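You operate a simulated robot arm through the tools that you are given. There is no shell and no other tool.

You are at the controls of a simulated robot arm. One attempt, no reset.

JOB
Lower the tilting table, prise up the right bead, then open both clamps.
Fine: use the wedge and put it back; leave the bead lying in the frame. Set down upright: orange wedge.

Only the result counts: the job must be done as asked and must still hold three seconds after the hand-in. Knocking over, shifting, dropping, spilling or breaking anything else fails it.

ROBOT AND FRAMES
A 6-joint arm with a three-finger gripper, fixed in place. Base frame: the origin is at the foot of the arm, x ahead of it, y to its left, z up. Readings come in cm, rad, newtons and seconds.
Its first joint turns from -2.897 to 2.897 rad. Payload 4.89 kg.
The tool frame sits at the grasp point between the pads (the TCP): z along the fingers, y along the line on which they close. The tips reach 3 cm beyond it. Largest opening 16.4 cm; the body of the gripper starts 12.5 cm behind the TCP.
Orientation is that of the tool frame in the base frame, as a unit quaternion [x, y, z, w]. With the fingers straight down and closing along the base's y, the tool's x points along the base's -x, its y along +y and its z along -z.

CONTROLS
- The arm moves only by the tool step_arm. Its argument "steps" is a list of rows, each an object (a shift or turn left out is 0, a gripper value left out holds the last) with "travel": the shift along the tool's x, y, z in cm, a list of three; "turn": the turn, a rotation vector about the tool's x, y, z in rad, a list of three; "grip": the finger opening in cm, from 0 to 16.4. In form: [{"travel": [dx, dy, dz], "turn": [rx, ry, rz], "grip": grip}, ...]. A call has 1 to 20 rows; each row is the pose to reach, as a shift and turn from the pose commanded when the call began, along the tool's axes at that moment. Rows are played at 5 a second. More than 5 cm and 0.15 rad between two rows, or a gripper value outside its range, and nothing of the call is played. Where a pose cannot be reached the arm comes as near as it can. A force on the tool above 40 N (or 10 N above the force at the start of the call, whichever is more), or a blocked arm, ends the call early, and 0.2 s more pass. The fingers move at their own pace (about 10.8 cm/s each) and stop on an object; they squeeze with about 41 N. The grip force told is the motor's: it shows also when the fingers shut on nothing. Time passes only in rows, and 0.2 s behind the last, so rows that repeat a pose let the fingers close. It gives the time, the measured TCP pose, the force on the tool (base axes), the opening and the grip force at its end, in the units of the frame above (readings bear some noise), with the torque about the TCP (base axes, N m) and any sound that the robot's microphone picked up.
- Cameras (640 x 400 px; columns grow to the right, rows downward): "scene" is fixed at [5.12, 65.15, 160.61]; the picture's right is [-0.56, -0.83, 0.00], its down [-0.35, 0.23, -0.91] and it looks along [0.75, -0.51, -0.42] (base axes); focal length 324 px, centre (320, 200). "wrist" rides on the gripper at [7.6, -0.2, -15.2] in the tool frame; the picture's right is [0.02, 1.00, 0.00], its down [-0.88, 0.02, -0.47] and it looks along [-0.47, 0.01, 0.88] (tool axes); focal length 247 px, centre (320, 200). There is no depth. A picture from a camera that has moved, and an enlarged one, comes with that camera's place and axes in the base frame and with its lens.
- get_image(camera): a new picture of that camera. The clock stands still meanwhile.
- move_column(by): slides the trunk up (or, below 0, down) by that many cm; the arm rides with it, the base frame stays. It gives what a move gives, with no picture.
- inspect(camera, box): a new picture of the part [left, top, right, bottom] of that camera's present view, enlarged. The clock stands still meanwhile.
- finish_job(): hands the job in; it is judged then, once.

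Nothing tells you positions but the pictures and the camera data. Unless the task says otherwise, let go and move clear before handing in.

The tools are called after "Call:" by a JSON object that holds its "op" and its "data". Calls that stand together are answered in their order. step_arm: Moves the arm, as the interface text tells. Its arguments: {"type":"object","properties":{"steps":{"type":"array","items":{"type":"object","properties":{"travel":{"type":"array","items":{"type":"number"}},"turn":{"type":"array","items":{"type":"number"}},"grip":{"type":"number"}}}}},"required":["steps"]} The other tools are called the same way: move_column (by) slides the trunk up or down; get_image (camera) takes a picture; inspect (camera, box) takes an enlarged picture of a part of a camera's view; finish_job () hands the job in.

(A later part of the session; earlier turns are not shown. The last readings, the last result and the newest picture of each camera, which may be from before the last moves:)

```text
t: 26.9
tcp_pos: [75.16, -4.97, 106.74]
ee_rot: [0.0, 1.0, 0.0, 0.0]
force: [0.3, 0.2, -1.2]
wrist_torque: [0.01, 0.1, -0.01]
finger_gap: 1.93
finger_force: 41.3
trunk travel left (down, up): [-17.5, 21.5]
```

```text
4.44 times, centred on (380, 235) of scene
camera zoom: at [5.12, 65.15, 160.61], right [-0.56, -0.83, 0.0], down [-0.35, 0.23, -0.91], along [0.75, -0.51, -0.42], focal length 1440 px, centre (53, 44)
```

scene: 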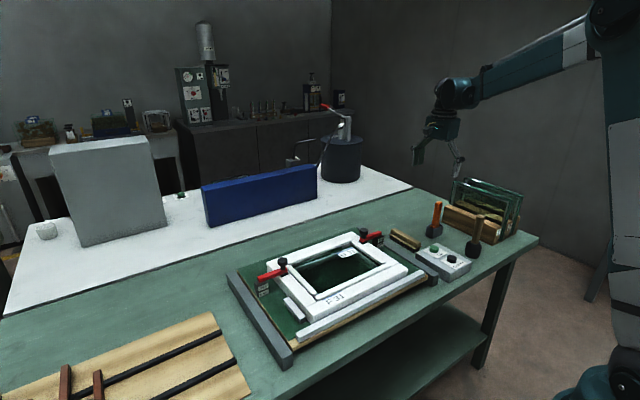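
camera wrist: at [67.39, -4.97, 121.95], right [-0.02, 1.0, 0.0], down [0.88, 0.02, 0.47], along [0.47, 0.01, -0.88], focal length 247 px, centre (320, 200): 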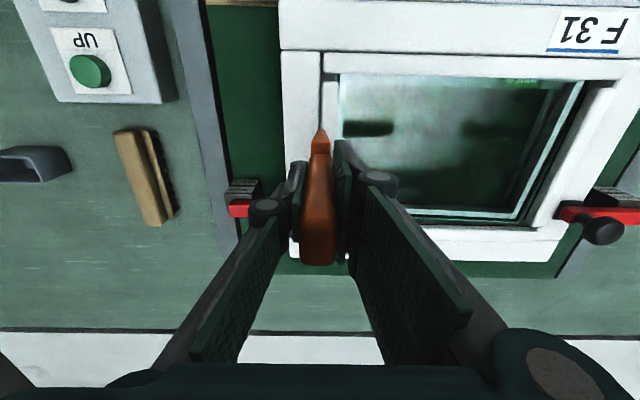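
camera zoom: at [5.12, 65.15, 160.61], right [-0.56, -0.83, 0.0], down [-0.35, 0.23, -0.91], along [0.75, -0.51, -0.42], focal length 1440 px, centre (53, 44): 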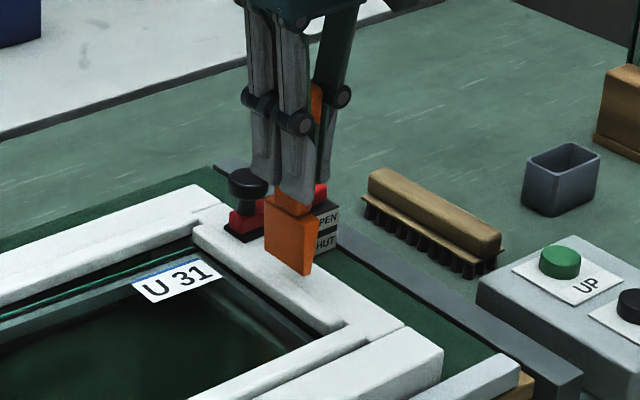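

The wedge tip is about 0.14 cm to the +y side of the slit. I'll correct that and lower slowly until I feel contact.

Call:
{"op": "step_arm", "data": {"steps": [{"travel": [0, -0.14, 0.5]}, {"travel": [0, -0.14, 1.0]}, {"travel": [0, -0.14, 1.5]}, {"travel": [0, -0.14, 1.5]}]}}

Call:
{"op": "inspect", "data": {"camera": "wrist", "box": [280, 80, 360, 160]}}

Call:
{"op": "inspect", "data": {"camera": "scene", "box": [360, 220, 420, 270]}}

```text
t: 27.9
tcp_pos: [75.0, -4.93, 105.44]
ee_rot: [0.0, 1.0, 0.0, -0.001]
force: [0.2, -1.9, 4.6]
wrist_torque: [-0.13, -0.12, -0.01]
finger_gap: 1.9
finger_force: 41.3
trunk travel left (down, up): [-17.5, 21.5]
```

```text
5.00 times, centred on (320, 120) of wrist
camera zoom: at [67.23, -5.03, 120.61], right [-0.02, 1.0, 0.0], down [0.88, 0.02, 0.47], along [0.47, 0.01, -0.88], focal length 1235 px, centre (320, 600)
```

zoom: 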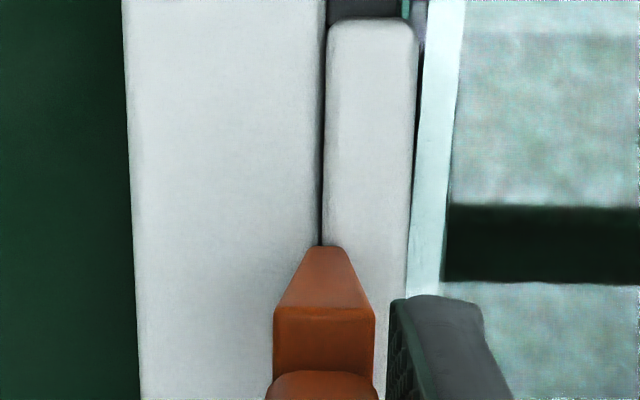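

```text
8.00 times, centred on (390, 245) of scene
camera zoom: at [5.12, 65.15, 160.61], right [-0.56, -0.83, 0.0], down [-0.35, 0.23, -0.91], along [0.75, -0.51, -0.42], focal length 2592 px, centre (-240, -160)
```

zoom: 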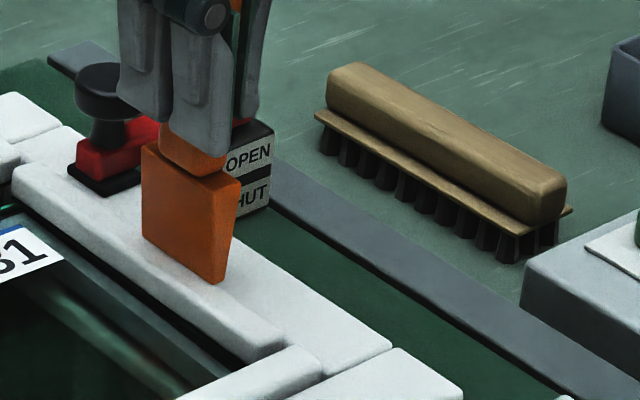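

Call:
{"op": "step_arm", "data": {"steps": [{"travel": [0, 0, -1]}, {"travel": [0, 0, -3]}, {"travel": [0, 0, -5]}, {"travel": [0, 0, -5]}]}}

Call:
{"op": "inspect", "data": {"camera": "wrist", "box": [305, 110, 340, 150]}}

Call:
{"op": "inspect", "data": {"camera": "wrist", "box": [290, 60, 350, 120]}}

Call:
{"op": "inspect", "data": {"camera": "scene", "box": [360, 210, 410, 250]}}

```text
t: 28.9
tcp_pos: [74.93, -4.95, 110.37]
ee_rot: [0.001, 1.0, 0.0, 0.0]
force: [-0.8, -1.1, 0.4]
wrist_torque: [-0.01, -0.06, 0.02]
finger_gap: 1.91
finger_force: 41.9
trunk travel left (down, up): [-17.5, 21.5]
```

```text
10.00 times, centred on (322, 130) of wrist
camera zoom: at [67.24, -5.04, 125.6], right [-0.02, 1.0, 0.0], down [0.88, 0.02, 0.47], along [0.47, 0.01, -0.88], focal length 2470 px, centre (295, 900)
```

zoom: 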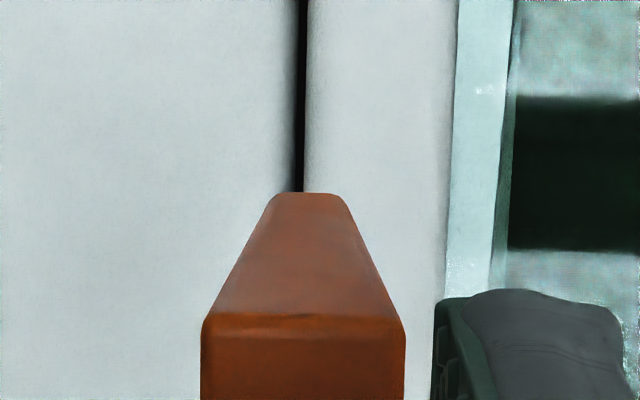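

```text
6.67 times, centred on (320, 90) of wrist
camera zoom: at [67.24, -5.04, 125.6], right [-0.02, 1.0, 0.0], down [0.88, 0.02, 0.47], along [0.47, 0.01, -0.88], focal length 1646 px, centre (320, 933)
```

zoom: 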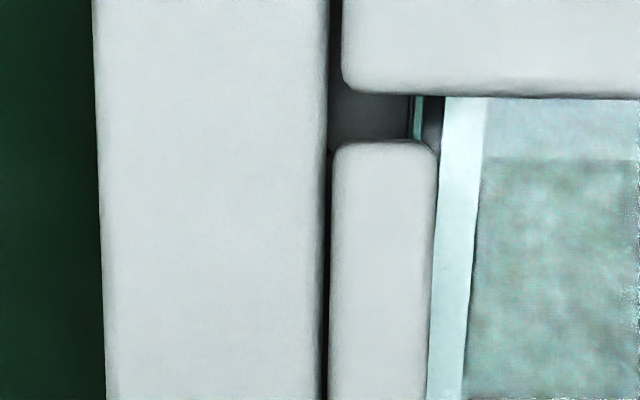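

```text
10.00 times, centred on (385, 230) of scene
camera zoom: at [5.12, 65.15, 160.61], right [-0.56, -0.83, 0.0], down [-0.35, 0.23, -0.91], along [0.75, -0.51, -0.42], focal length 3240 px, centre (-330, -100)
```

zoom: 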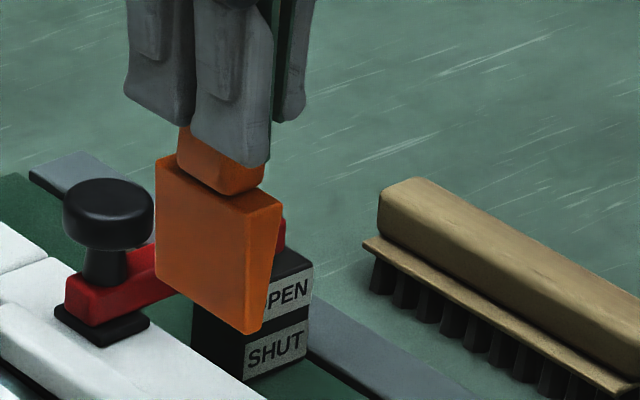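

I'm assuming the stile–bead seam is the pry line. The tip is about 0.1 cm off-centre, so I'll correct that, touch down again and press gently.

Call:
{"op": "step_arm", "data": {"steps": [{"travel": [0, -0.1, 2]}, {"travel": [0, -0.1, 4]}, {"travel": [0, -0.1, 4.8]}, {"travel": [0, -0.1, 5.0]}, {"travel": [0, -0.1, 5.2]}, {"travel": [0, -0.1, 5.4]}]}}

Call:
{"op": "inspect", "data": {"camera": "wrist", "box": [300, 100, 350, 150]}}

Call:
{"op": "inspect", "data": {"camera": "scene", "box": [360, 220, 420, 270]}}

```text
t: 30.3
tcp_pos: [74.95, -4.99, 105.1]
ee_rot: [0.001, 1.0, 0.0, 0.001]
force: [-2.6, -1.1, 33.5]
wrist_torque: [0.04, -0.21, -0.03]
finger_gap: 1.93
finger_force: 40.9
trunk travel left (down, up): [-17.5, 21.5]
```

```text
8.00 times, centred on (325, 125) of wrist
camera zoom: at [67.15, -5.14, 120.25], right [-0.02, 1.0, 0.0], down [0.88, 0.02, 0.47], along [0.47, 0.01, -0.88], focal length 1976 px, centre (280, 800)
```

zoom: 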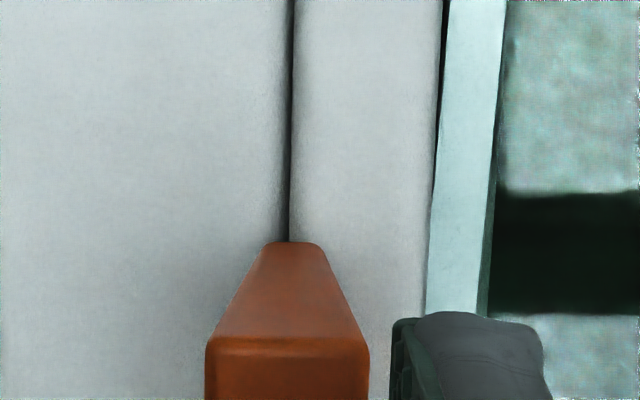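

```text
8.00 times, centred on (390, 245) of scene
camera zoom: at [5.12, 65.15, 160.61], right [-0.56, -0.83, 0.0], down [-0.35, 0.23, -0.91], along [0.75, -0.51, -0.42], focal length 2592 px, centre (-240, -160)
```

zoom: 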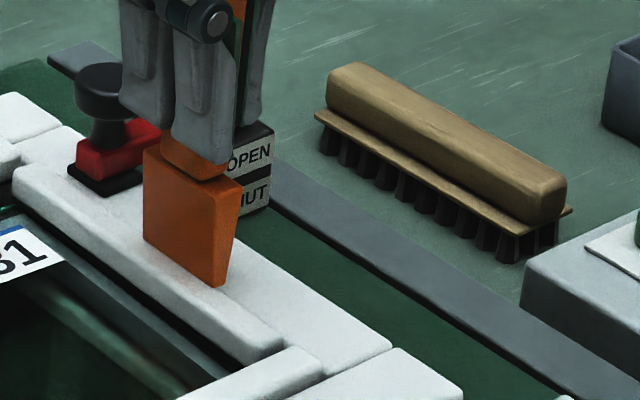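

The wedge slid slightly in the grip instead of entering the seam. I'll stop pressing and look closely at the bead's profile and its near end before choosing where to lever.

Call:
{"op": "step_arm", "data": {"steps": [{"travel": [0, 0, -2]}, {"travel": [0, 0, -5]}, {"travel": [0, 0, -9]}, {"travel": [0, 0, -9]}]}}

Call:
{"op": "inspect", "data": {"camera": "scene", "box": [365, 245, 405, 280]}}

Call:
{"op": "inspect", "data": {"camera": "scene", "box": [340, 230, 400, 270]}}

Call:
{"op": "inspect", "data": {"camera": "scene", "box": [270, 240, 340, 300]}}

Call:
{"op": "get_image", "data": {"camera": "wrist"}}

```text
t: 31.3
tcp_pos: [74.96, -5.07, 113.89]
ee_rot: [0.0, 1.0, 0.001, 0.0]
force: [-0.5, -0.1, -0.4]
wrist_torque: [0.02, -0.05, 0.02]
finger_gap: 1.93
finger_force: 41.1
trunk travel left (down, up): [-17.5, 21.5]
```

```text
11.43 times, centred on (385, 262) of scene
camera zoom: at [5.12, 65.15, 160.61], right [-0.56, -0.83, 0.0], down [-0.35, 0.23, -0.91], along [0.75, -0.51, -0.42], focal length 3702 px, centre (-423, -514)
```

zoom: 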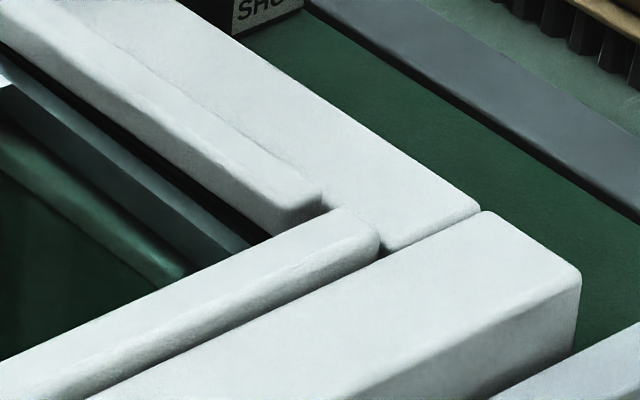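

```text
10.00 times, centred on (370, 250) of scene
camera zoom: at [5.12, 65.15, 160.61], right [-0.56, -0.83, 0.0], down [-0.35, 0.23, -0.91], along [0.75, -0.51, -0.42], focal length 3240 px, centre (-180, -300)
```

zoom: 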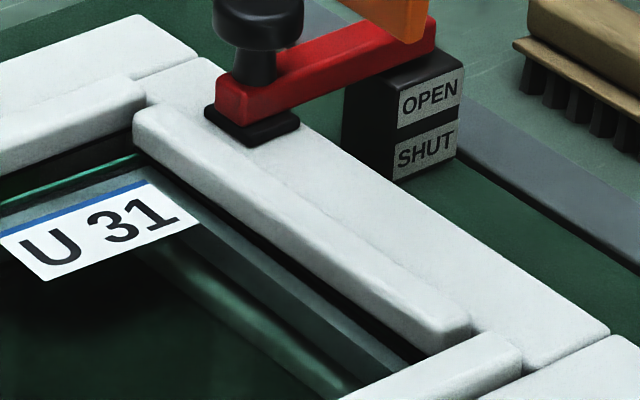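

```text
6.67 times, centred on (305, 270) of scene
camera zoom: at [5.12, 65.15, 160.61], right [-0.56, -0.83, 0.0], down [-0.35, 0.23, -0.91], along [0.75, -0.51, -0.42], focal length 2160 px, centre (420, -267)
```

zoom: 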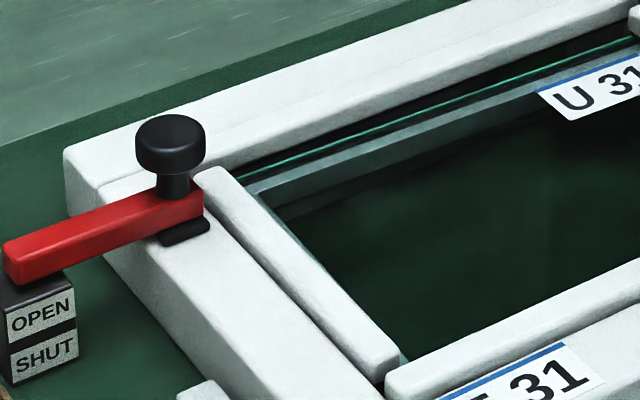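

```text
taken
camera wrist: at [67.15, -5.2, 129.08], right [-0.02, 1.0, 0.0], down [0.88, 0.02, 0.47], along [0.47, 0.01, -0.88], focal length 247 px, centre (320, 200)
```

wrist: 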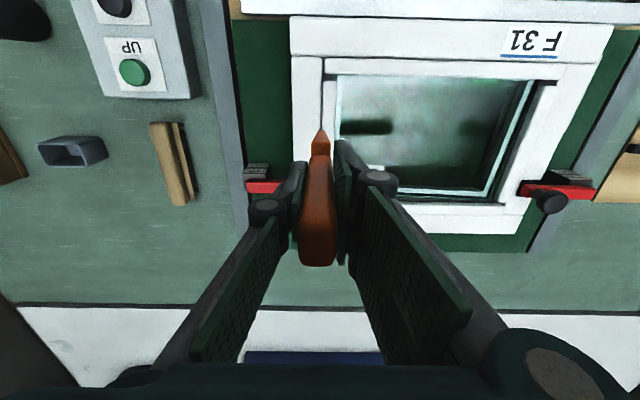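

The beads sit slightly proud of the frame, so the blunt tip was riding on the bead's top edge. I'll shift 0.38 cm onto the stile so the tip butts against the bead's outer edge, then lower carefully.

Call:
{"op": "step_arm", "data": {"steps": [{"travel": [0, -0.38, 4]}, {"travel": [0, -0.38, 8]}, {"travel": [0, -0.38, 8.6]}, {"travel": [0, -0.38, 8.8]}, {"travel": [0, -0.38, 9.0]}, {"travel": [0, -0.38, 9.1]}, {"travel": [0, -0.38, 9.1]}]}}

Call:
{"op": "inspect", "data": {"camera": "wrist", "box": [300, 100, 350, 150]}}

Call:
{"op": "inspect", "data": {"camera": "scene", "box": [360, 220, 420, 270]}}

```text
t: 32.9
tcp_pos: [74.98, -5.38, 104.9]
ee_rot: [0.0, 1.0, 0.0, 0.0]
force: [0.9, 0.2, -0.6]
wrist_torque: [-0.04, 0.04, 0.03]
finger_gap: 1.92
finger_force: 40.5
trunk travel left (down, up): [-17.5, 21.5]
```

```text
8.00 times, centred on (325, 125) of wrist
camera zoom: at [67.24, -5.5, 120.0], right [-0.02, 1.0, 0.0], down [0.88, 0.02, 0.47], along [0.47, 0.01, -0.88], focal length 1976 px, centre (280, 800)
```

zoom: 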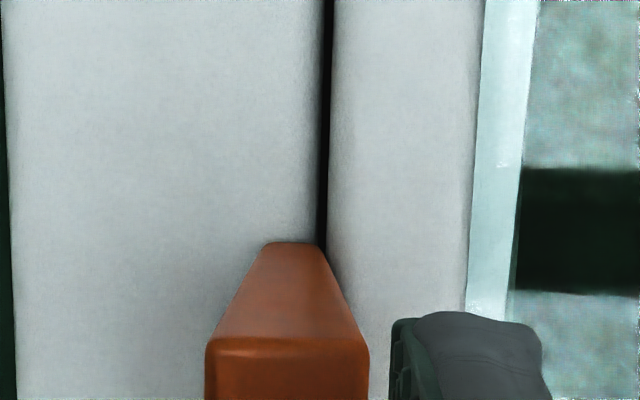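

```text
8.00 times, centred on (390, 245) of scene
camera zoom: at [5.12, 65.15, 160.61], right [-0.56, -0.83, 0.0], down [-0.35, 0.23, -0.91], along [0.75, -0.51, -0.42], focal length 2592 px, centre (-240, -160)
```

zoom: 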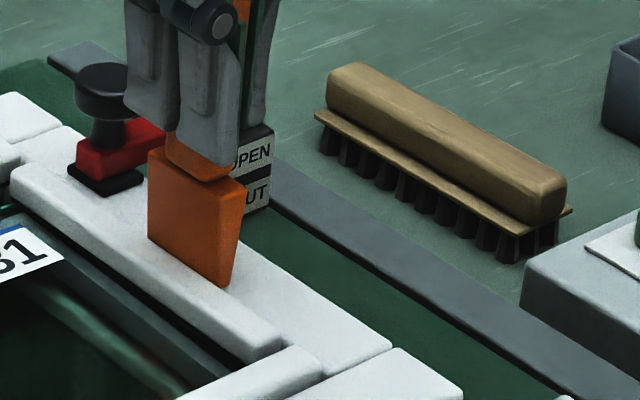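

Call:
{"op": "step_arm", "data": {"steps": [{"travel": [0, 0, 0.1]}, {"travel": [0, 0, 0.2]}, {"travel": [0, 0, 0.3]}, {"travel": [0, 0, 0.3]}]}}

Call:
{"op": "inspect", "data": {"camera": "wrist", "box": [300, 100, 350, 150]}}

```text
t: 33.9
tcp_pos: [74.93, -5.49, 104.7]
ee_rot: [0.0, 1.0, 0.0, 0.001]
force: [5.6, 0.2, 32.2]
wrist_torque: [0.02, 0.02, -0.04]
finger_gap: 1.9
finger_force: 41.0
trunk travel left (down, up): [-17.5, 21.5]
```

```text
8.00 times, centred on (325, 125) of wrist
camera zoom: at [67.24, -5.52, 119.83], right [-0.02, 1.0, 0.0], down [0.88, 0.02, 0.47], along [0.47, 0.01, -0.88], focal length 1976 px, centre (280, 800)
```

zoom: 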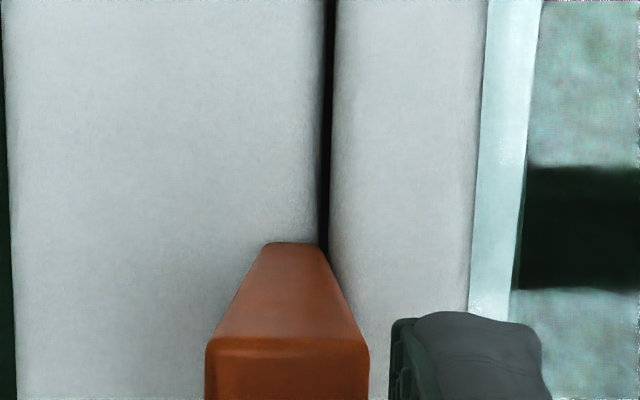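

The tip now bears on the stile right against the bead's outer edge. I'll lever the handle outward (toward -y), pivoting about the tip, and watch for force, sound or bead motion.

Call:
{"op": "step_arm", "data": {"steps": [{"travel": [0, 0.1, -0.1]}, {"travel": [0, -0.94, -0.08], "turn": [-0.1, 0, 0]}, {"travel": [0, -1.96, 0.05], "turn": [-0.2, 0, 0]}, {"travel": [0, -2.97, 0.27], "turn": [-0.3, 0, 0]}, {"travel": [0, -2.97, 0.27], "turn": [-0.3, 0, 0]}]}}

Call:
{"op": "get_image", "data": {"camera": "wrist"}}

Call:
{"op": "inspect", "data": {"camera": "scene", "box": [350, 210, 430, 280]}}

```text
t: 35.1
tcp_pos: [75.04, -8.52, 104.24]
ee_rot: [0.0, 0.989, 0.15, 0.0]
force: [-0.7, -0.9, 2.1]
wrist_torque: [-0.02, 0.03, 0.02]
finger_gap: 1.93
finger_force: 40.7
trunk travel left (down, up): [-17.5, 21.5]
```

```text
taken
camera wrist: at [67.34, -13.11, 118.71], right [-0.02, 0.95, 0.3], down [0.88, -0.12, 0.46], along [0.47, 0.27, -0.84], focal length 247 px, centre (320, 200)
```

wrist: 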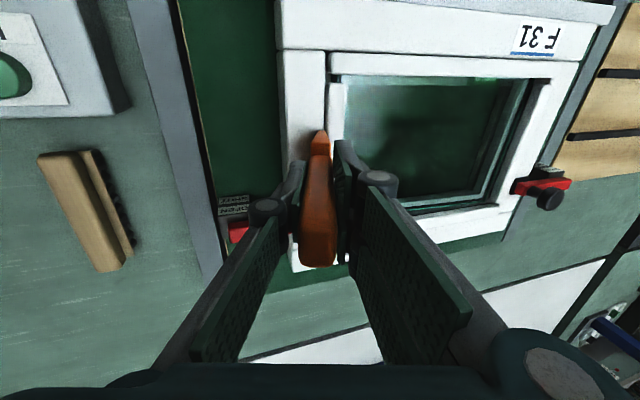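

```text
5.71 times, centred on (390, 245) of scene
camera zoom: at [5.12, 65.15, 160.61], right [-0.56, -0.83, 0.0], down [-0.35, 0.23, -0.91], along [0.75, -0.51, -0.42], focal length 1851 px, centre (-80, -57)
```

zoom: 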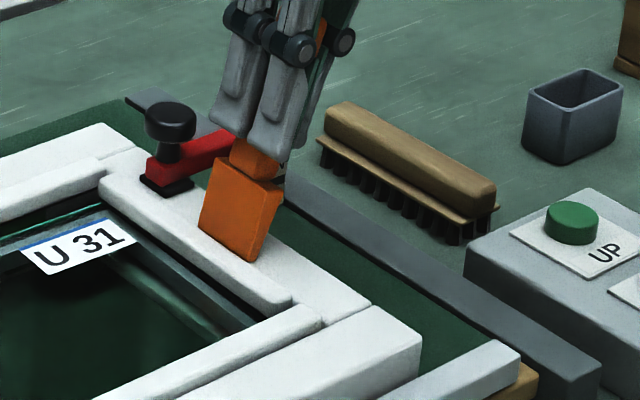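

Call:
{"op": "inspect", "data": {"camera": "wrist", "box": [295, 65, 355, 150]}}

Call:
{"op": "inspect", "data": {"camera": "wrist", "box": [305, 110, 345, 150]}}

```text
4.71 times, centred on (325, 108) of wrist
camera zoom: at [67.34, -13.11, 118.71], right [-0.02, 0.95, 0.3], down [0.88, -0.12, 0.46], along [0.47, 0.27, -0.84], focal length 1162 px, centre (296, 635)
```

zoom: 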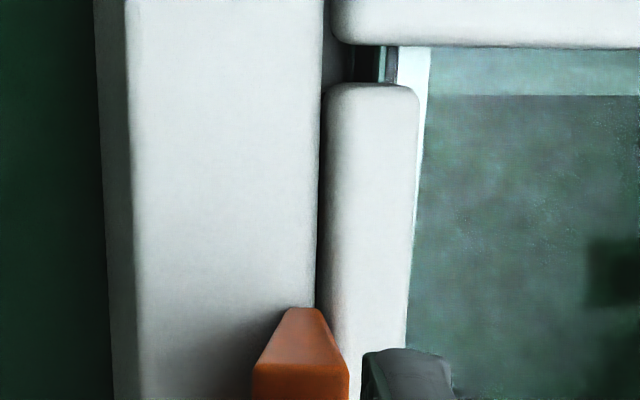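

```text
10.00 times, centred on (325, 130) of wrist
camera zoom: at [67.34, -13.11, 118.71], right [-0.02, 0.95, 0.3], down [0.88, -0.12, 0.46], along [0.47, 0.27, -0.84], focal length 2470 px, centre (270, 900)
```

zoom: 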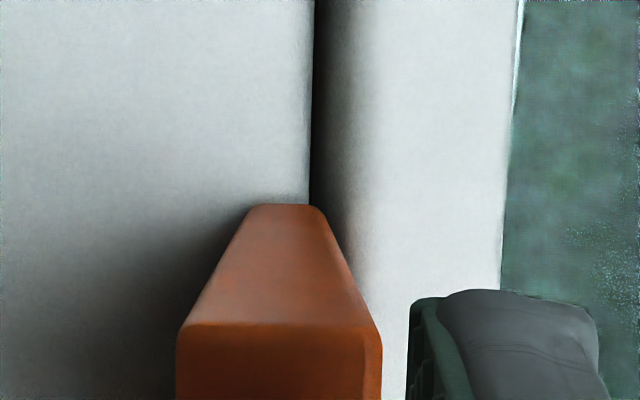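

The tip has lost most of its pressure (2 N). I'll slide it against the bead's side face and push along the wedge axis to load the corner between stile and bead.

Call:
{"op": "step_arm", "data": {"steps": [{"travel": [0, 0.1, 0.05]}, {"travel": [0, 0.2, 0.05]}, {"travel": [0, 0.3, 0.05]}, {"travel": [0, 0.3, 0.15]}, {"travel": [0, 0.3, 0.2]}]}}

Call:
{"op": "inspect", "data": {"camera": "wrist", "box": [305, 110, 345, 150]}}

```text
t: 36.3
tcp_pos: [74.93, -8.08, 104.31]
ee_rot: [-0.001, 0.989, 0.15, 0.0]
force: [1.4, -3.8, 16.2]
wrist_torque: [0.17, 0.16, -0.01]
finger_gap: 1.91
finger_force: 40.8
trunk travel left (down, up): [-17.5, 21.5]
```

```text
10.00 times, centred on (325, 130) of wrist
camera zoom: at [67.23, -12.74, 118.69], right [-0.02, 0.96, 0.3], down [0.88, -0.12, 0.46], along [0.47, 0.27, -0.84], focal length 2470 px, centre (270, 900)
```

zoom: 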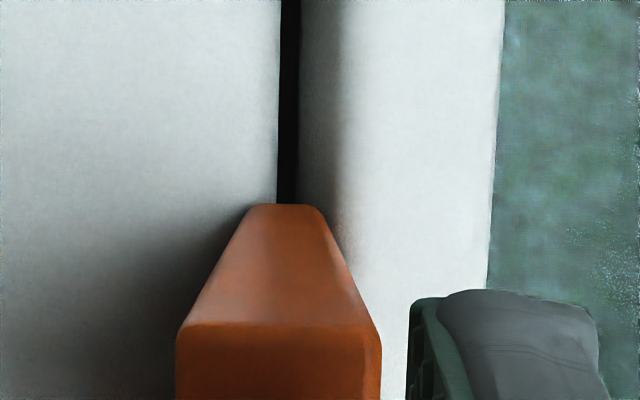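

The seam has widened from about 0.1 to 0.27 cm, so the bead is responding. I'll check from the other views.

Call:
{"op": "inspect", "data": {"camera": "wrist", "box": [295, 65, 355, 150]}}

Call:
{"op": "inspect", "data": {"camera": "scene", "box": [340, 225, 410, 275]}}

```text
4.71 times, centred on (325, 108) of wrist
camera zoom: at [67.23, -12.74, 118.69], right [-0.02, 0.96, 0.3], down [0.88, -0.12, 0.46], along [0.47, 0.27, -0.84], focal length 1162 px, centre (296, 635)
```

zoom: 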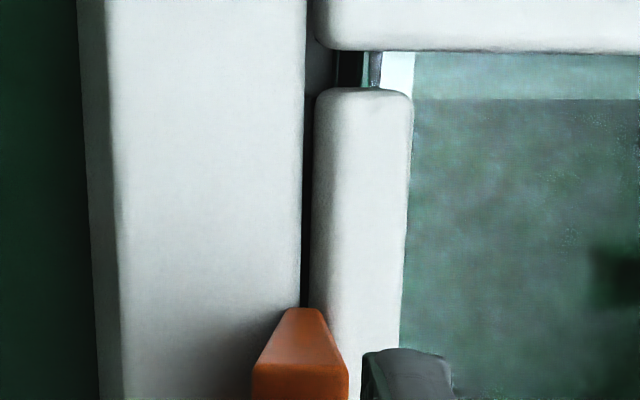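

```text
8.00 times, centred on (375, 250) of scene
camera zoom: at [5.12, 65.15, 160.61], right [-0.56, -0.83, 0.0], down [-0.35, 0.23, -0.91], along [0.75, -0.51, -0.42], focal length 2592 px, centre (-120, -200)
```

zoom: 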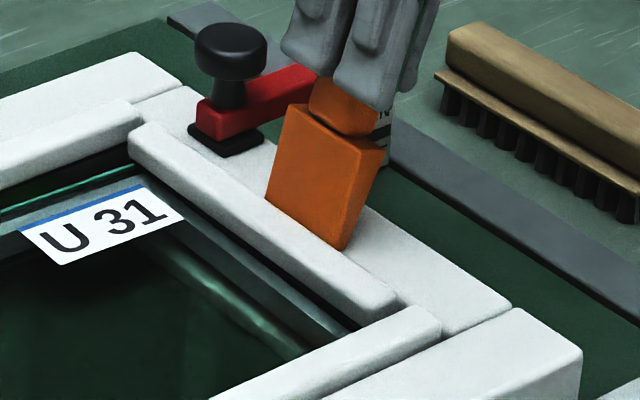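

The bead's outer edge is moving away from the stile under the wedge. I'll keep pushing gently in small steps to work the tip into the opening seam.

Call:
{"op": "step_arm", "data": {"steps": [{"travel": [0, 0.1, 0.05]}, {"travel": [0, 0.2, 0.1]}, {"travel": [0, 0.3, 0.15]}, {"travel": [0, 0.3, 0.2]}]}}

Call:
{"op": "inspect", "data": {"camera": "wrist", "box": [295, 65, 355, 150]}}

Call:
{"op": "inspect", "data": {"camera": "scene", "box": [340, 225, 410, 275]}}

```text
t: 37.3
tcp_pos: [75.09, -7.83, 104.14]
ee_rot: [0.0, 0.989, 0.149, 0.001]
force: [3.2, -8.6, 33.6]
wrist_torque: [0.0, -0.07, -0.12]
finger_gap: 1.91
finger_force: 41.3
trunk travel left (down, up): [-17.5, 21.5]
```

```text
4.71 times, centred on (325, 108) of wrist
camera zoom: at [67.22, -12.37, 118.57], right [-0.02, 0.96, 0.3], down [0.88, -0.12, 0.46], along [0.47, 0.27, -0.84], focal length 1162 px, centre (296, 635)
```

zoom: 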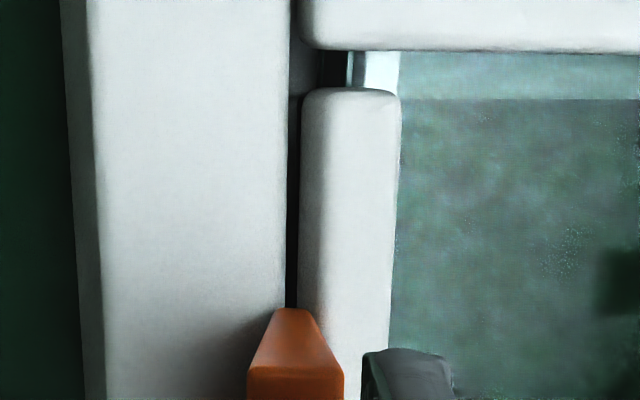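

```text
8.00 times, centred on (375, 250) of scene
camera zoom: at [5.12, 65.15, 160.61], right [-0.56, -0.83, 0.0], down [-0.35, 0.23, -0.91], along [0.75, -0.51, -0.42], focal length 2592 px, centre (-120, -200)
```

zoom: 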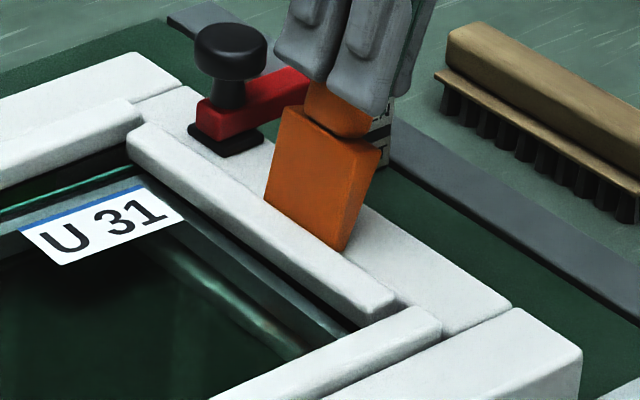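

Call:
{"op": "step_arm", "data": {"steps": [{"travel": [0, -0.2, -0.4]}, {"travel": [0, -0.4, -0.8]}, {"travel": [0, -0.6, -1.0]}, {"travel": [0, -0.6, -1.0]}]}}

Call:
{"op": "inspect", "data": {"camera": "wrist", "box": [295, 65, 355, 150]}}

Call:
{"op": "inspect", "data": {"camera": "scene", "box": [340, 225, 410, 275]}}

```text
t: 38.3
tcp_pos: [75.08, -8.54, 104.85]
ee_rot: [0.0, 0.989, 0.149, 0.0]
force: [0.2, 0.0, 0.2]
wrist_torque: [0.02, 0.01, -0.05]
finger_gap: 1.92
finger_force: 41.3
trunk travel left (down, up): [-17.5, 21.5]
```

```text
4.71 times, centred on (325, 108) of wrist
camera zoom: at [67.3, -13.15, 119.29], right [-0.02, 0.96, 0.3], down [0.88, -0.12, 0.46], along [0.47, 0.27, -0.84], focal length 1162 px, centre (296, 635)
```

zoom: 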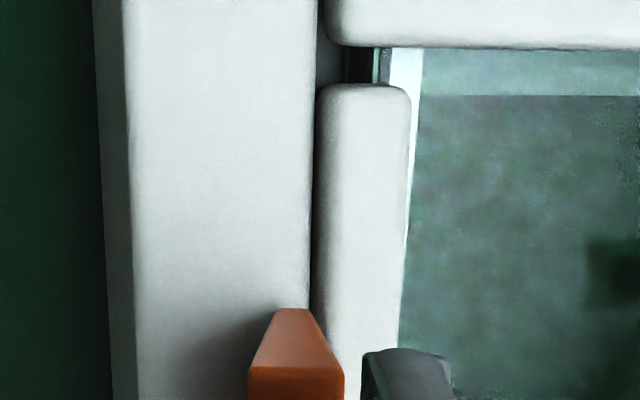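

```text
8.00 times, centred on (375, 250) of scene
camera zoom: at [5.12, 65.15, 160.61], right [-0.56, -0.83, 0.0], down [-0.35, 0.23, -0.91], along [0.75, -0.51, -0.42], focal length 2592 px, centre (-120, -200)
```

zoom: 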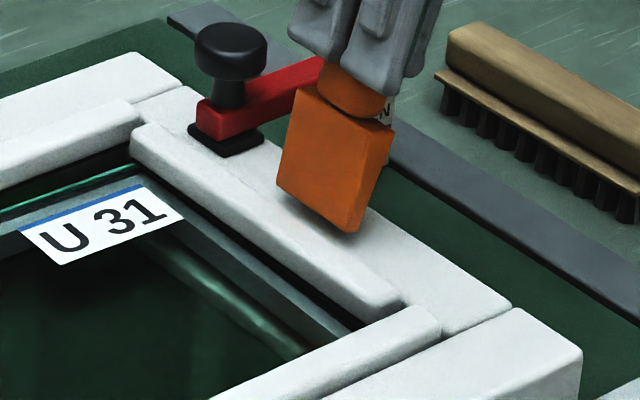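

The bead springs back, so it is held by a spring or snap fit. The seam must be opened wide enough for the tip to drop in, and then levered. I'll set the wedge nearly upright with its face flush against the bead, then push the bead sideways with light downward force.

Call:
{"op": "step_arm", "data": {"steps": [{"travel": [0, 0.938, 0.15], "turn": [0.1, 0, 0]}, {"travel": [0, 1.895, 0.54], "turn": [0.2, 0, 0]}, {"travel": [0, 1.895, 0.64], "turn": [0.2, 0, 0]}, {"travel": [0, 1.895, 0.64], "turn": [0.2, 0, 0]}]}}

Call:
{"op": "inspect", "data": {"camera": "wrist", "box": [295, 90, 355, 150]}}

```text
t: 39.3
tcp_pos: [75.01, -6.77, 104.71]
ee_rot: [0.0, 0.999, 0.05, 0.0]
force: [-0.5, 0.5, -0.8]
wrist_torque: [-0.09, 0.03, -0.01]
finger_gap: 1.92
finger_force: 40.9
trunk travel left (down, up): [-17.5, 21.5]
```

```text
6.67 times, centred on (325, 120) of wrist
camera zoom: at [67.27, -8.25, 119.96], right [-0.02, 0.99, 0.1], down [0.88, -0.03, 0.47], along [0.47, 0.1, -0.88], focal length 1646 px, centre (287, 733)
```

zoom: 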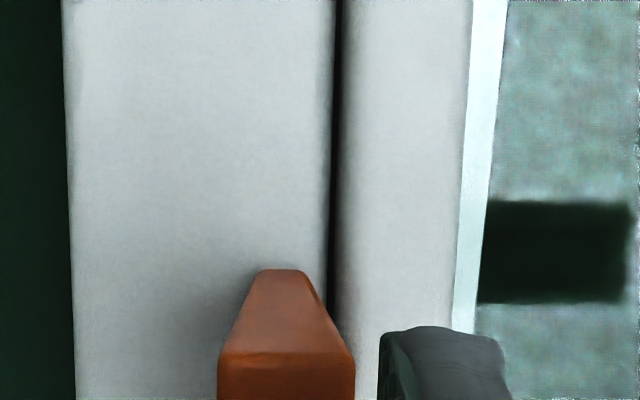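

Call:
{"op": "step_arm", "data": {"steps": [{"travel": [0, 0.3, 0.08]}, {"travel": [0, 0.5, 0.1]}, {"travel": [0, 0.7, 0.12]}, {"travel": [0, 0.85, 0.14]}, {"travel": [0, 0.85, 0.14]}]}}

Call:
{"op": "inspect", "data": {"camera": "wrist", "box": [295, 90, 355, 150]}}

```text
t: 40.5
tcp_pos: [75.03, -5.71, 104.92]
ee_rot: [0.0, 0.999, 0.051, 0.0]
force: [-0.2, -0.9, 0.4]
wrist_torque: [-0.11, 0.02, -0.03]
finger_gap: 1.94
finger_force: 41.0
trunk travel left (down, up): [-17.5, 21.5]
```

```text
6.67 times, centred on (325, 120) of wrist
camera zoom: at [67.3, -7.34, 119.91], right [-0.02, 0.99, 0.1], down [0.88, -0.03, 0.47], along [0.47, 0.1, -0.88], focal length 1646 px, centre (287, 733)
```

zoom: 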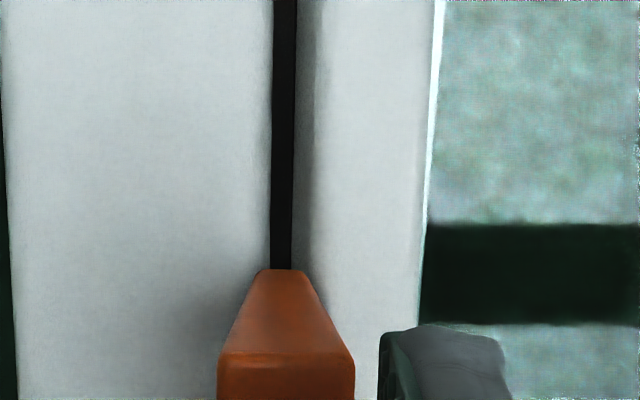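

The seam is now open to about 0.45 cm with very little force. I'll push a bit further so the whole tip clears the stile edge.

Call:
{"op": "step_arm", "data": {"steps": [{"travel": [0, 0.1, 0.05]}, {"travel": [0, 0.2, 0.1]}, {"travel": [0, 0.3, 0.15]}, {"travel": [0, 0.3, 0.2]}]}}

Call:
{"op": "inspect", "data": {"camera": "wrist", "box": [295, 90, 355, 150]}}

Call:
{"op": "inspect", "data": {"camera": "scene", "box": [340, 225, 410, 275]}}

```text
t: 41.5
tcp_pos: [75.06, -5.35, 104.53]
ee_rot: [0.0, 0.999, 0.051, 0.0]
force: [-0.2, 0.1, -1.0]
wrist_torque: [0.02, 0.01, -0.02]
finger_gap: 1.93
finger_force: 41.1
trunk travel left (down, up): [-17.5, 21.5]
```

```text
6.67 times, centred on (325, 120) of wrist
camera zoom: at [67.29, -6.95, 119.66], right [-0.02, 0.99, 0.1], down [0.88, -0.03, 0.47], along [0.47, 0.1, -0.88], focal length 1646 px, centre (287, 733)
```

zoom: 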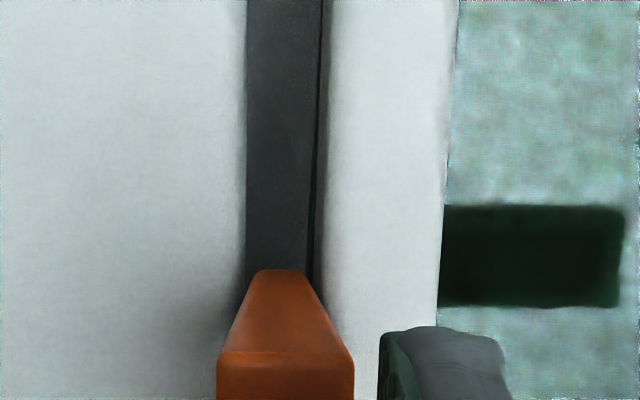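

```text
8.00 times, centred on (375, 250) of scene
camera zoom: at [5.12, 65.15, 160.61], right [-0.56, -0.83, 0.0], down [-0.35, 0.23, -0.91], along [0.75, -0.51, -0.42], focal length 2592 px, centre (-120, -200)
```

zoom: 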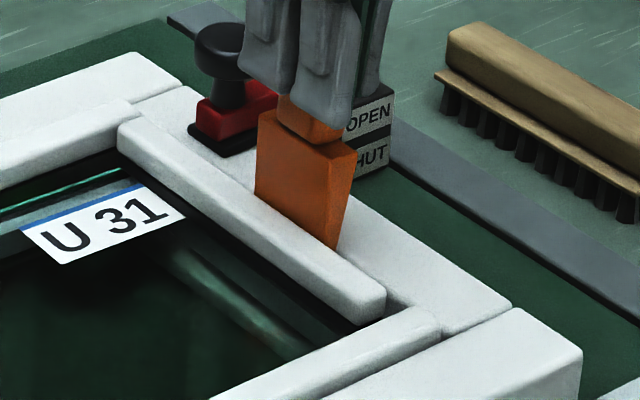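

The seam has suddenly opened to over 1 cm with near-zero force, so the bead appears to have popped out of its seat and risen. I'll withdraw the wedge straight up and check how the bead lies.

Call:
{"op": "step_arm", "data": {"steps": [{"travel": [0, 0, -0.5]}, {"travel": [0, 0, -1.5]}, {"travel": [0, 0, -3.5]}, {"travel": [0, 0, -6.5]}, {"travel": [0, 0, -10]}, {"travel": [0, 0, -10]}]}}

Call:
{"op": "get_image", "data": {"camera": "wrist"}}

Call:
{"op": "inspect", "data": {"camera": "wrist", "box": [270, 40, 410, 170]}}

Call:
{"op": "inspect", "data": {"camera": "scene", "box": [330, 220, 420, 280]}}

```text
t: 42.9
tcp_pos: [74.84, -6.47, 114.34]
ee_rot: [0.0, 0.999, 0.05, 0.0]
force: [-0.9, -0.7, 0.5]
wrist_torque: [-0.03, -0.02, 0.01]
finger_gap: 1.94
finger_force: 40.9
trunk travel left (down, up): [-17.5, 21.5]
```

```text
taken
camera wrist: at [67.06, -8.12, 129.52], right [-0.02, 0.99, 0.1], down [0.88, -0.03, 0.47], along [0.47, 0.1, -0.88], focal length 247 px, centre (320, 200)
```

wrist: 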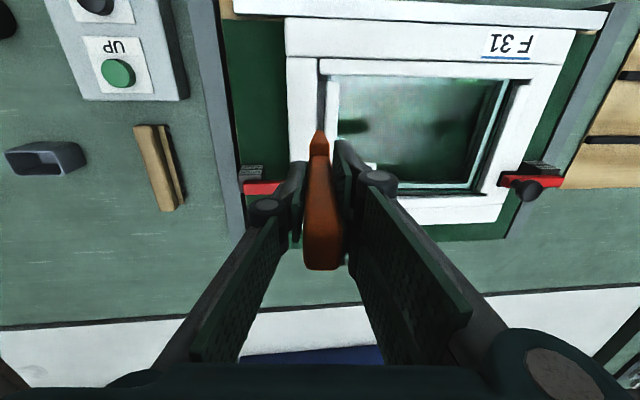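

```text
3.08 times, centred on (340, 105) of wrist
camera zoom: at [67.06, -8.12, 129.52], right [-0.02, 0.99, 0.1], down [0.88, -0.03, 0.47], along [0.47, 0.1, -0.88], focal length 760 px, centre (258, 492)
```

zoom: 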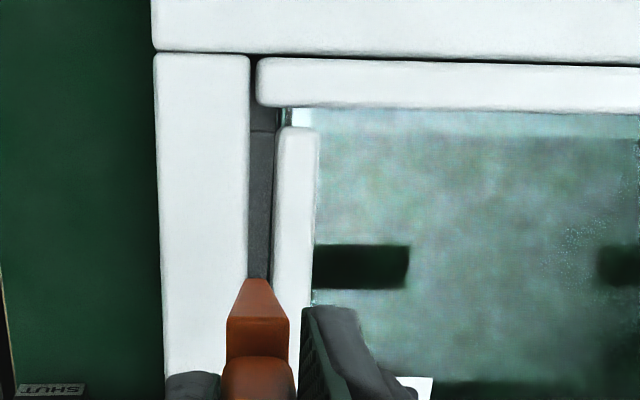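

```text
6.67 times, centred on (375, 250) of scene
camera zoom: at [5.12, 65.15, 160.61], right [-0.56, -0.83, 0.0], down [-0.35, 0.23, -0.91], along [0.75, -0.51, -0.42], focal length 2160 px, centre (-47, -133)
```

zoom: 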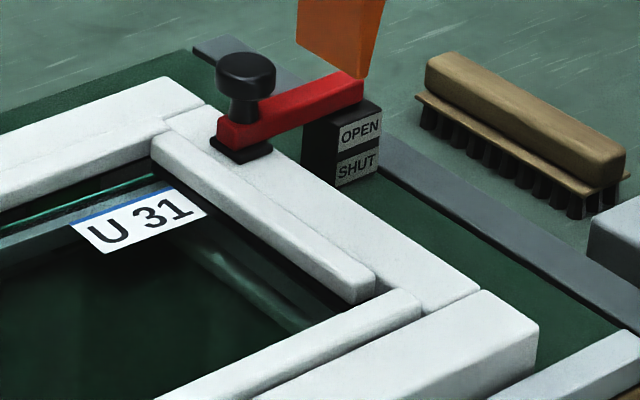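

The bead stays displaced about 1 cm and no longer springs back, so it is free of its seat. I'll look at it from two sides to judge how it lies.

Call:
{"op": "step_arm", "data": {"steps": [{"travel": [0, -3, -1], "turn": [0.05, 0, 0]}, {"travel": [0, -7, -1], "turn": [0.1, 0, 0]}, {"travel": [0, -11, -1], "turn": [0.1, 0, 0]}, {"travel": [0, -11, -1], "turn": [0.1, 0, 0]}]}}

Call:
{"op": "inspect", "data": {"camera": "wrist", "box": [330, 30, 500, 180]}}

Call:
{"op": "get_image", "data": {"camera": "wrist"}}

```text
t: 43.9
tcp_pos: [75.08, -17.6, 114.23]
ee_rot: [0.0, 1.0, 0.001, 0.0]
force: [0.2, 0.6, -0.4]
wrist_torque: [-0.03, 0.06, -0.01]
finger_gap: 1.93
finger_force: 41.4
trunk travel left (down, up): [-17.5, 21.5]
```

```text
2.67 times, centred on (415, 105) of wrist
camera zoom: at [67.24, -17.64, 129.46], right [-0.02, 1.0, 0.0], down [0.88, 0.02, 0.47], along [0.47, 0.01, -0.88], focal length 659 px, centre (67, 453)
```

zoom: 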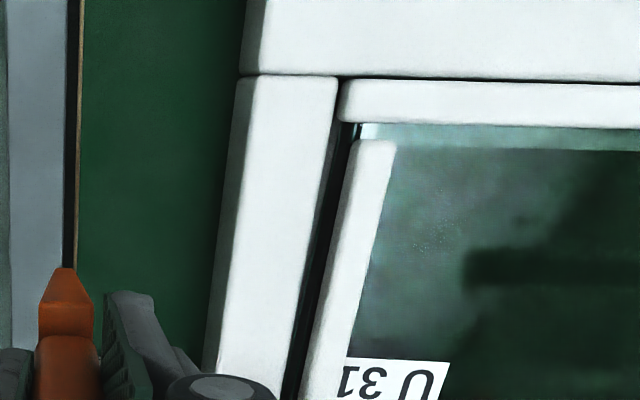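

```text
taken
camera wrist: at [67.24, -17.64, 129.46], right [-0.02, 1.0, 0.0], down [0.88, 0.02, 0.47], along [0.47, 0.01, -0.88], focal length 247 px, centre (320, 200)
```

wrist: 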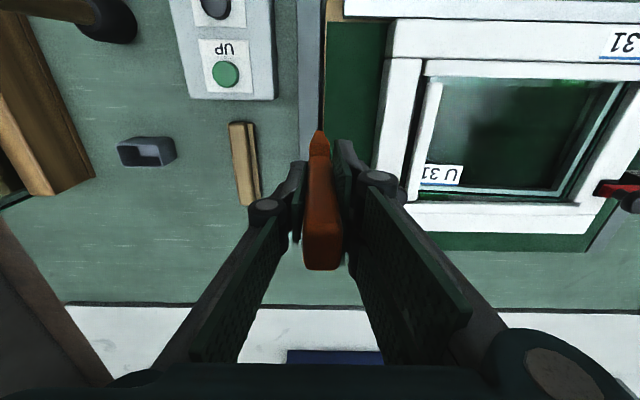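

Call:
{"op": "inspect", "data": {"camera": "scene", "box": [365, 245, 405, 280]}}

Call:
{"op": "inspect", "data": {"camera": "scene", "box": [340, 230, 400, 270]}}

```text
11.43 times, centred on (385, 262) of scene
camera zoom: at [5.12, 65.15, 160.61], right [-0.56, -0.83, 0.0], down [-0.35, 0.23, -0.91], along [0.75, -0.51, -0.42], focal length 3702 px, centre (-423, -514)
```

zoom: 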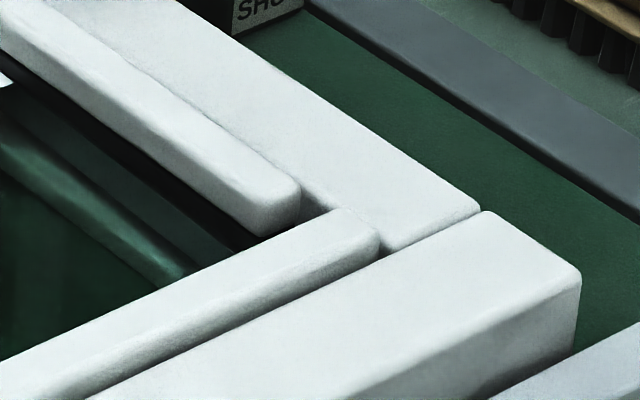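

```text
10.00 times, centred on (370, 250) of scene
camera zoom: at [5.12, 65.15, 160.61], right [-0.56, -0.83, 0.0], down [-0.35, 0.23, -0.91], along [0.75, -0.51, -0.42], focal length 3240 px, centre (-180, -300)
```

zoom: 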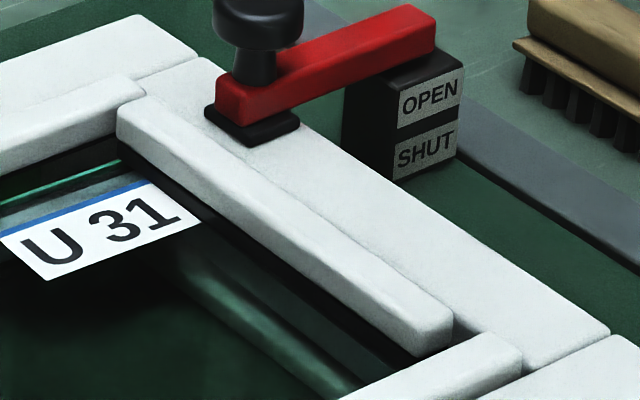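

The bead seems raised a few millimetres and shifted inward. I'll tilt the camera to look along it from the near end and confirm.

Call:
{"op": "step_arm", "data": {"steps": [{"travel": [3, 2, 0], "turn": [0, -0.125, 0]}, {"travel": [6, 4.5, 0], "turn": [0, -0.25, 0]}, {"travel": [9, 7, 1], "turn": [0, -0.375, 0]}, {"travel": [10.1, 9.6, 3], "turn": [0, -0.5, 0]}, {"travel": [10.1, 9.6, 3], "turn": [0, -0.5, 0]}]}}

Call:
{"op": "get_image", "data": {"camera": "wrist"}}

Call:
{"op": "inspect", "data": {"camera": "wrist", "box": [300, 60, 420, 150]}}

```text
t: 45.1
tcp_pos: [64.87, -7.81, 111.51]
ee_rot: [0.0, 0.969, 0.0, 0.248]
force: [-1.4, 0.2, -0.2]
wrist_torque: [0.0, -0.06, -0.02]
finger_gap: 1.92
finger_force: 40.7
trunk travel left (down, up): [-17.5, 21.5]
```

```text
taken
camera wrist: at [50.76, -7.86, 121.11], right [-0.02, 1.0, -0.01], down [0.54, 0.02, 0.84], along [0.84, 0.01, -0.54], focal length 247 px, centre (320, 200)
```

wrist: 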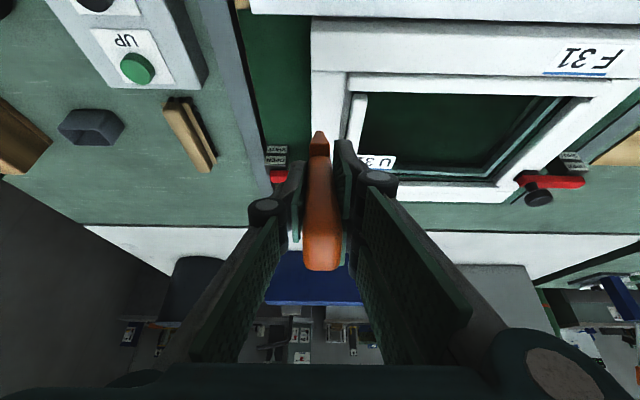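

```text
4.44 times, centred on (360, 105) of wrist
camera zoom: at [50.76, -7.86, 121.11], right [-0.02, 1.0, -0.01], down [0.54, 0.02, 0.84], along [0.84, 0.01, -0.54], focal length 1098 px, centre (142, 622)
```

zoom: 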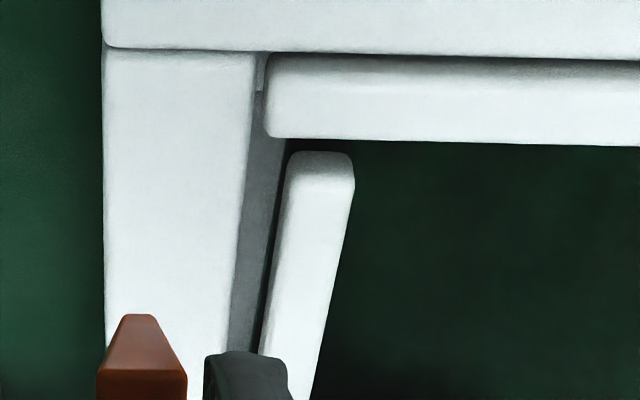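

Call:
{"op": "step_arm", "data": {"steps": [{"travel": [-0.49, 0, -0.88]}, {"travel": [-2.1, 1.2, -0.5], "turn": [0.0753, 0, 0.1379]}, {"travel": [-3.2, 2.4, 0], "turn": [0.1506, 0, 0.2758]}, {"travel": [-4.3, 3.6, 0.3], "turn": [0.2259, 0, 0.4137]}, {"travel": [-5.4, 4.8, 0.7], "turn": [0.3012, 0, 0.5516]}, {"travel": [-6.5, 6, 1.1], "turn": [0.3765, 0, 0.6895]}, {"travel": [-7.6, 7.2, 1.5], "turn": [0.4518, 0, 0.8274]}, {"travel": [-8.7, 8.4, 1.9], "turn": [0.5271, 0, 0.9653]}, {"travel": [-9.8, 9.6, 2.3], "turn": [0.6024, 0, 1.1032]}, {"travel": [-10.9, 10.8, 2.7], "turn": [0.6777, 0, 1.2411]}, {"travel": [-12.06, 11.8, 3.16], "turn": [0.753, 0, 1.379]}, {"travel": [-12.06, 11.8, 3.16], "turn": [0.753, 0, 1.379]}]}}

Call:
{"op": "get_image", "data": {"camera": "wrist"}}

Call:
{"op": "inspect", "data": {"camera": "wrist", "box": [230, 60, 410, 150]}}

```text
refused: row 2 steps farther than a row can; nothing moved
```

```text
taken
camera wrist: at [50.76, -7.86, 121.11], right [-0.02, 1.0, -0.01], down [0.54, 0.02, 0.84], along [0.84, 0.01, -0.54], focal length 247 px, centre (320, 200)
```

wrist: 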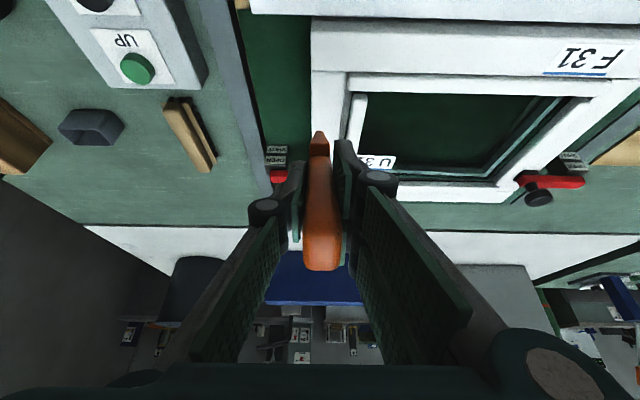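

```text
3.56 times, centred on (320, 105) of wrist
camera zoom: at [50.76, -7.86, 121.11], right [-0.02, 1.0, -0.01], down [0.54, 0.02, 0.84], along [0.84, 0.01, -0.54], focal length 878 px, centre (320, 538)
```

zoom: 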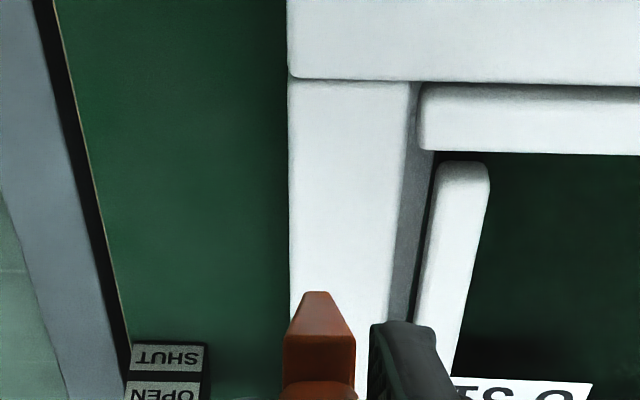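

That was refused because one turn was slightly over the limit. I'll redo it with finer steps.

Call:
{"op": "step_arm", "data": {"steps": [{"travel": [-1, 1, 0.2], "turn": [0.0627, 0, 0.1149]}, {"travel": [-2, 2, 0.5], "turn": [0.1254, 0, 0.2298]}, {"travel": [-3, 3, 0.8], "turn": [0.1881, 0, 0.3447]}, {"travel": [-4, 4, 1.0], "turn": [0.2508, 0, 0.4596]}, {"travel": [-5, 5, 1.3], "turn": [0.3135, 0, 0.5745]}, {"travel": [-6, 6, 1.6], "turn": [0.3762, 0, 0.6894]}, {"travel": [-7, 7, 1.9], "turn": [0.4389, 0, 0.8043]}, {"travel": [-8, 8, 2.1], "turn": [0.5016, 0, 0.9192]}, {"travel": [-9, 9, 2.4], "turn": [0.5643, 0, 1.0341]}, {"travel": [-10, 10, 2.7], "turn": [0.627, 0, 1.149]}, {"travel": [-11, 11, 2.9], "turn": [0.6897, 0, 1.2639]}, {"travel": [-12.06, 11.8, 3.16], "turn": [0.7524, 0, 1.3788]}, {"travel": [-12.06, 11.8, 3.16], "turn": [0.7524, 0, 1.3788]}]}}

Call:
{"op": "get_image", "data": {"camera": "wrist"}}

Call:
{"op": "inspect", "data": {"camera": "wrist", "box": [230, 60, 410, 150]}}

```text
t: 47.9
tcp_pos: [77.13, 3.87, 114.38]
ee_rot: [0.685, 0.685, -0.174, 0.174]
force: [0.3, -0.2, -0.6]
wrist_torque: [-0.01, 0.06, -0.04]
finger_gap: 1.91
finger_force: 41.2
trunk travel left (down, up): [-17.5, 21.5]
```

```text
taken
camera wrist: at [76.91, 18.09, 124.03], right [1.0, 0.02, -0.01], down [0.02, -0.55, 0.84], along [0.01, -0.84, -0.55], focal length 247 px, centre (320, 200)
```

wrist: 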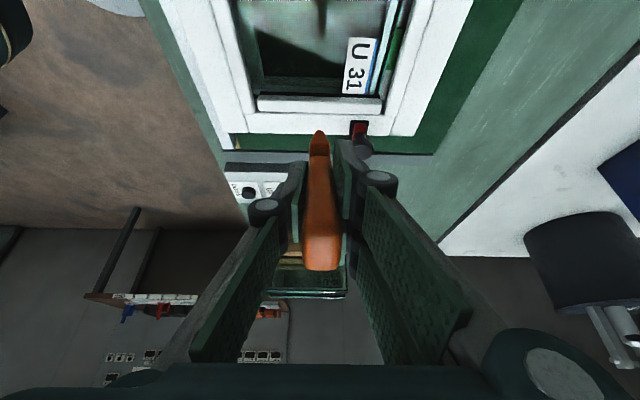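

```text
3.56 times, centred on (320, 105) of wrist
camera zoom: at [76.91, 18.09, 124.03], right [1.0, 0.02, -0.01], down [0.02, -0.55, 0.84], along [0.01, -0.84, -0.55], focal length 878 px, centre (320, 538)
```

zoom: 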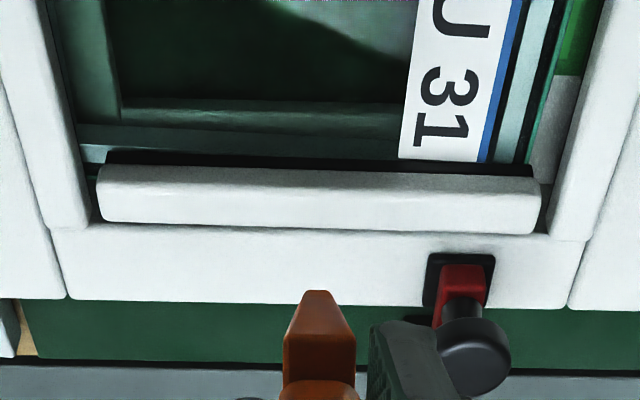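

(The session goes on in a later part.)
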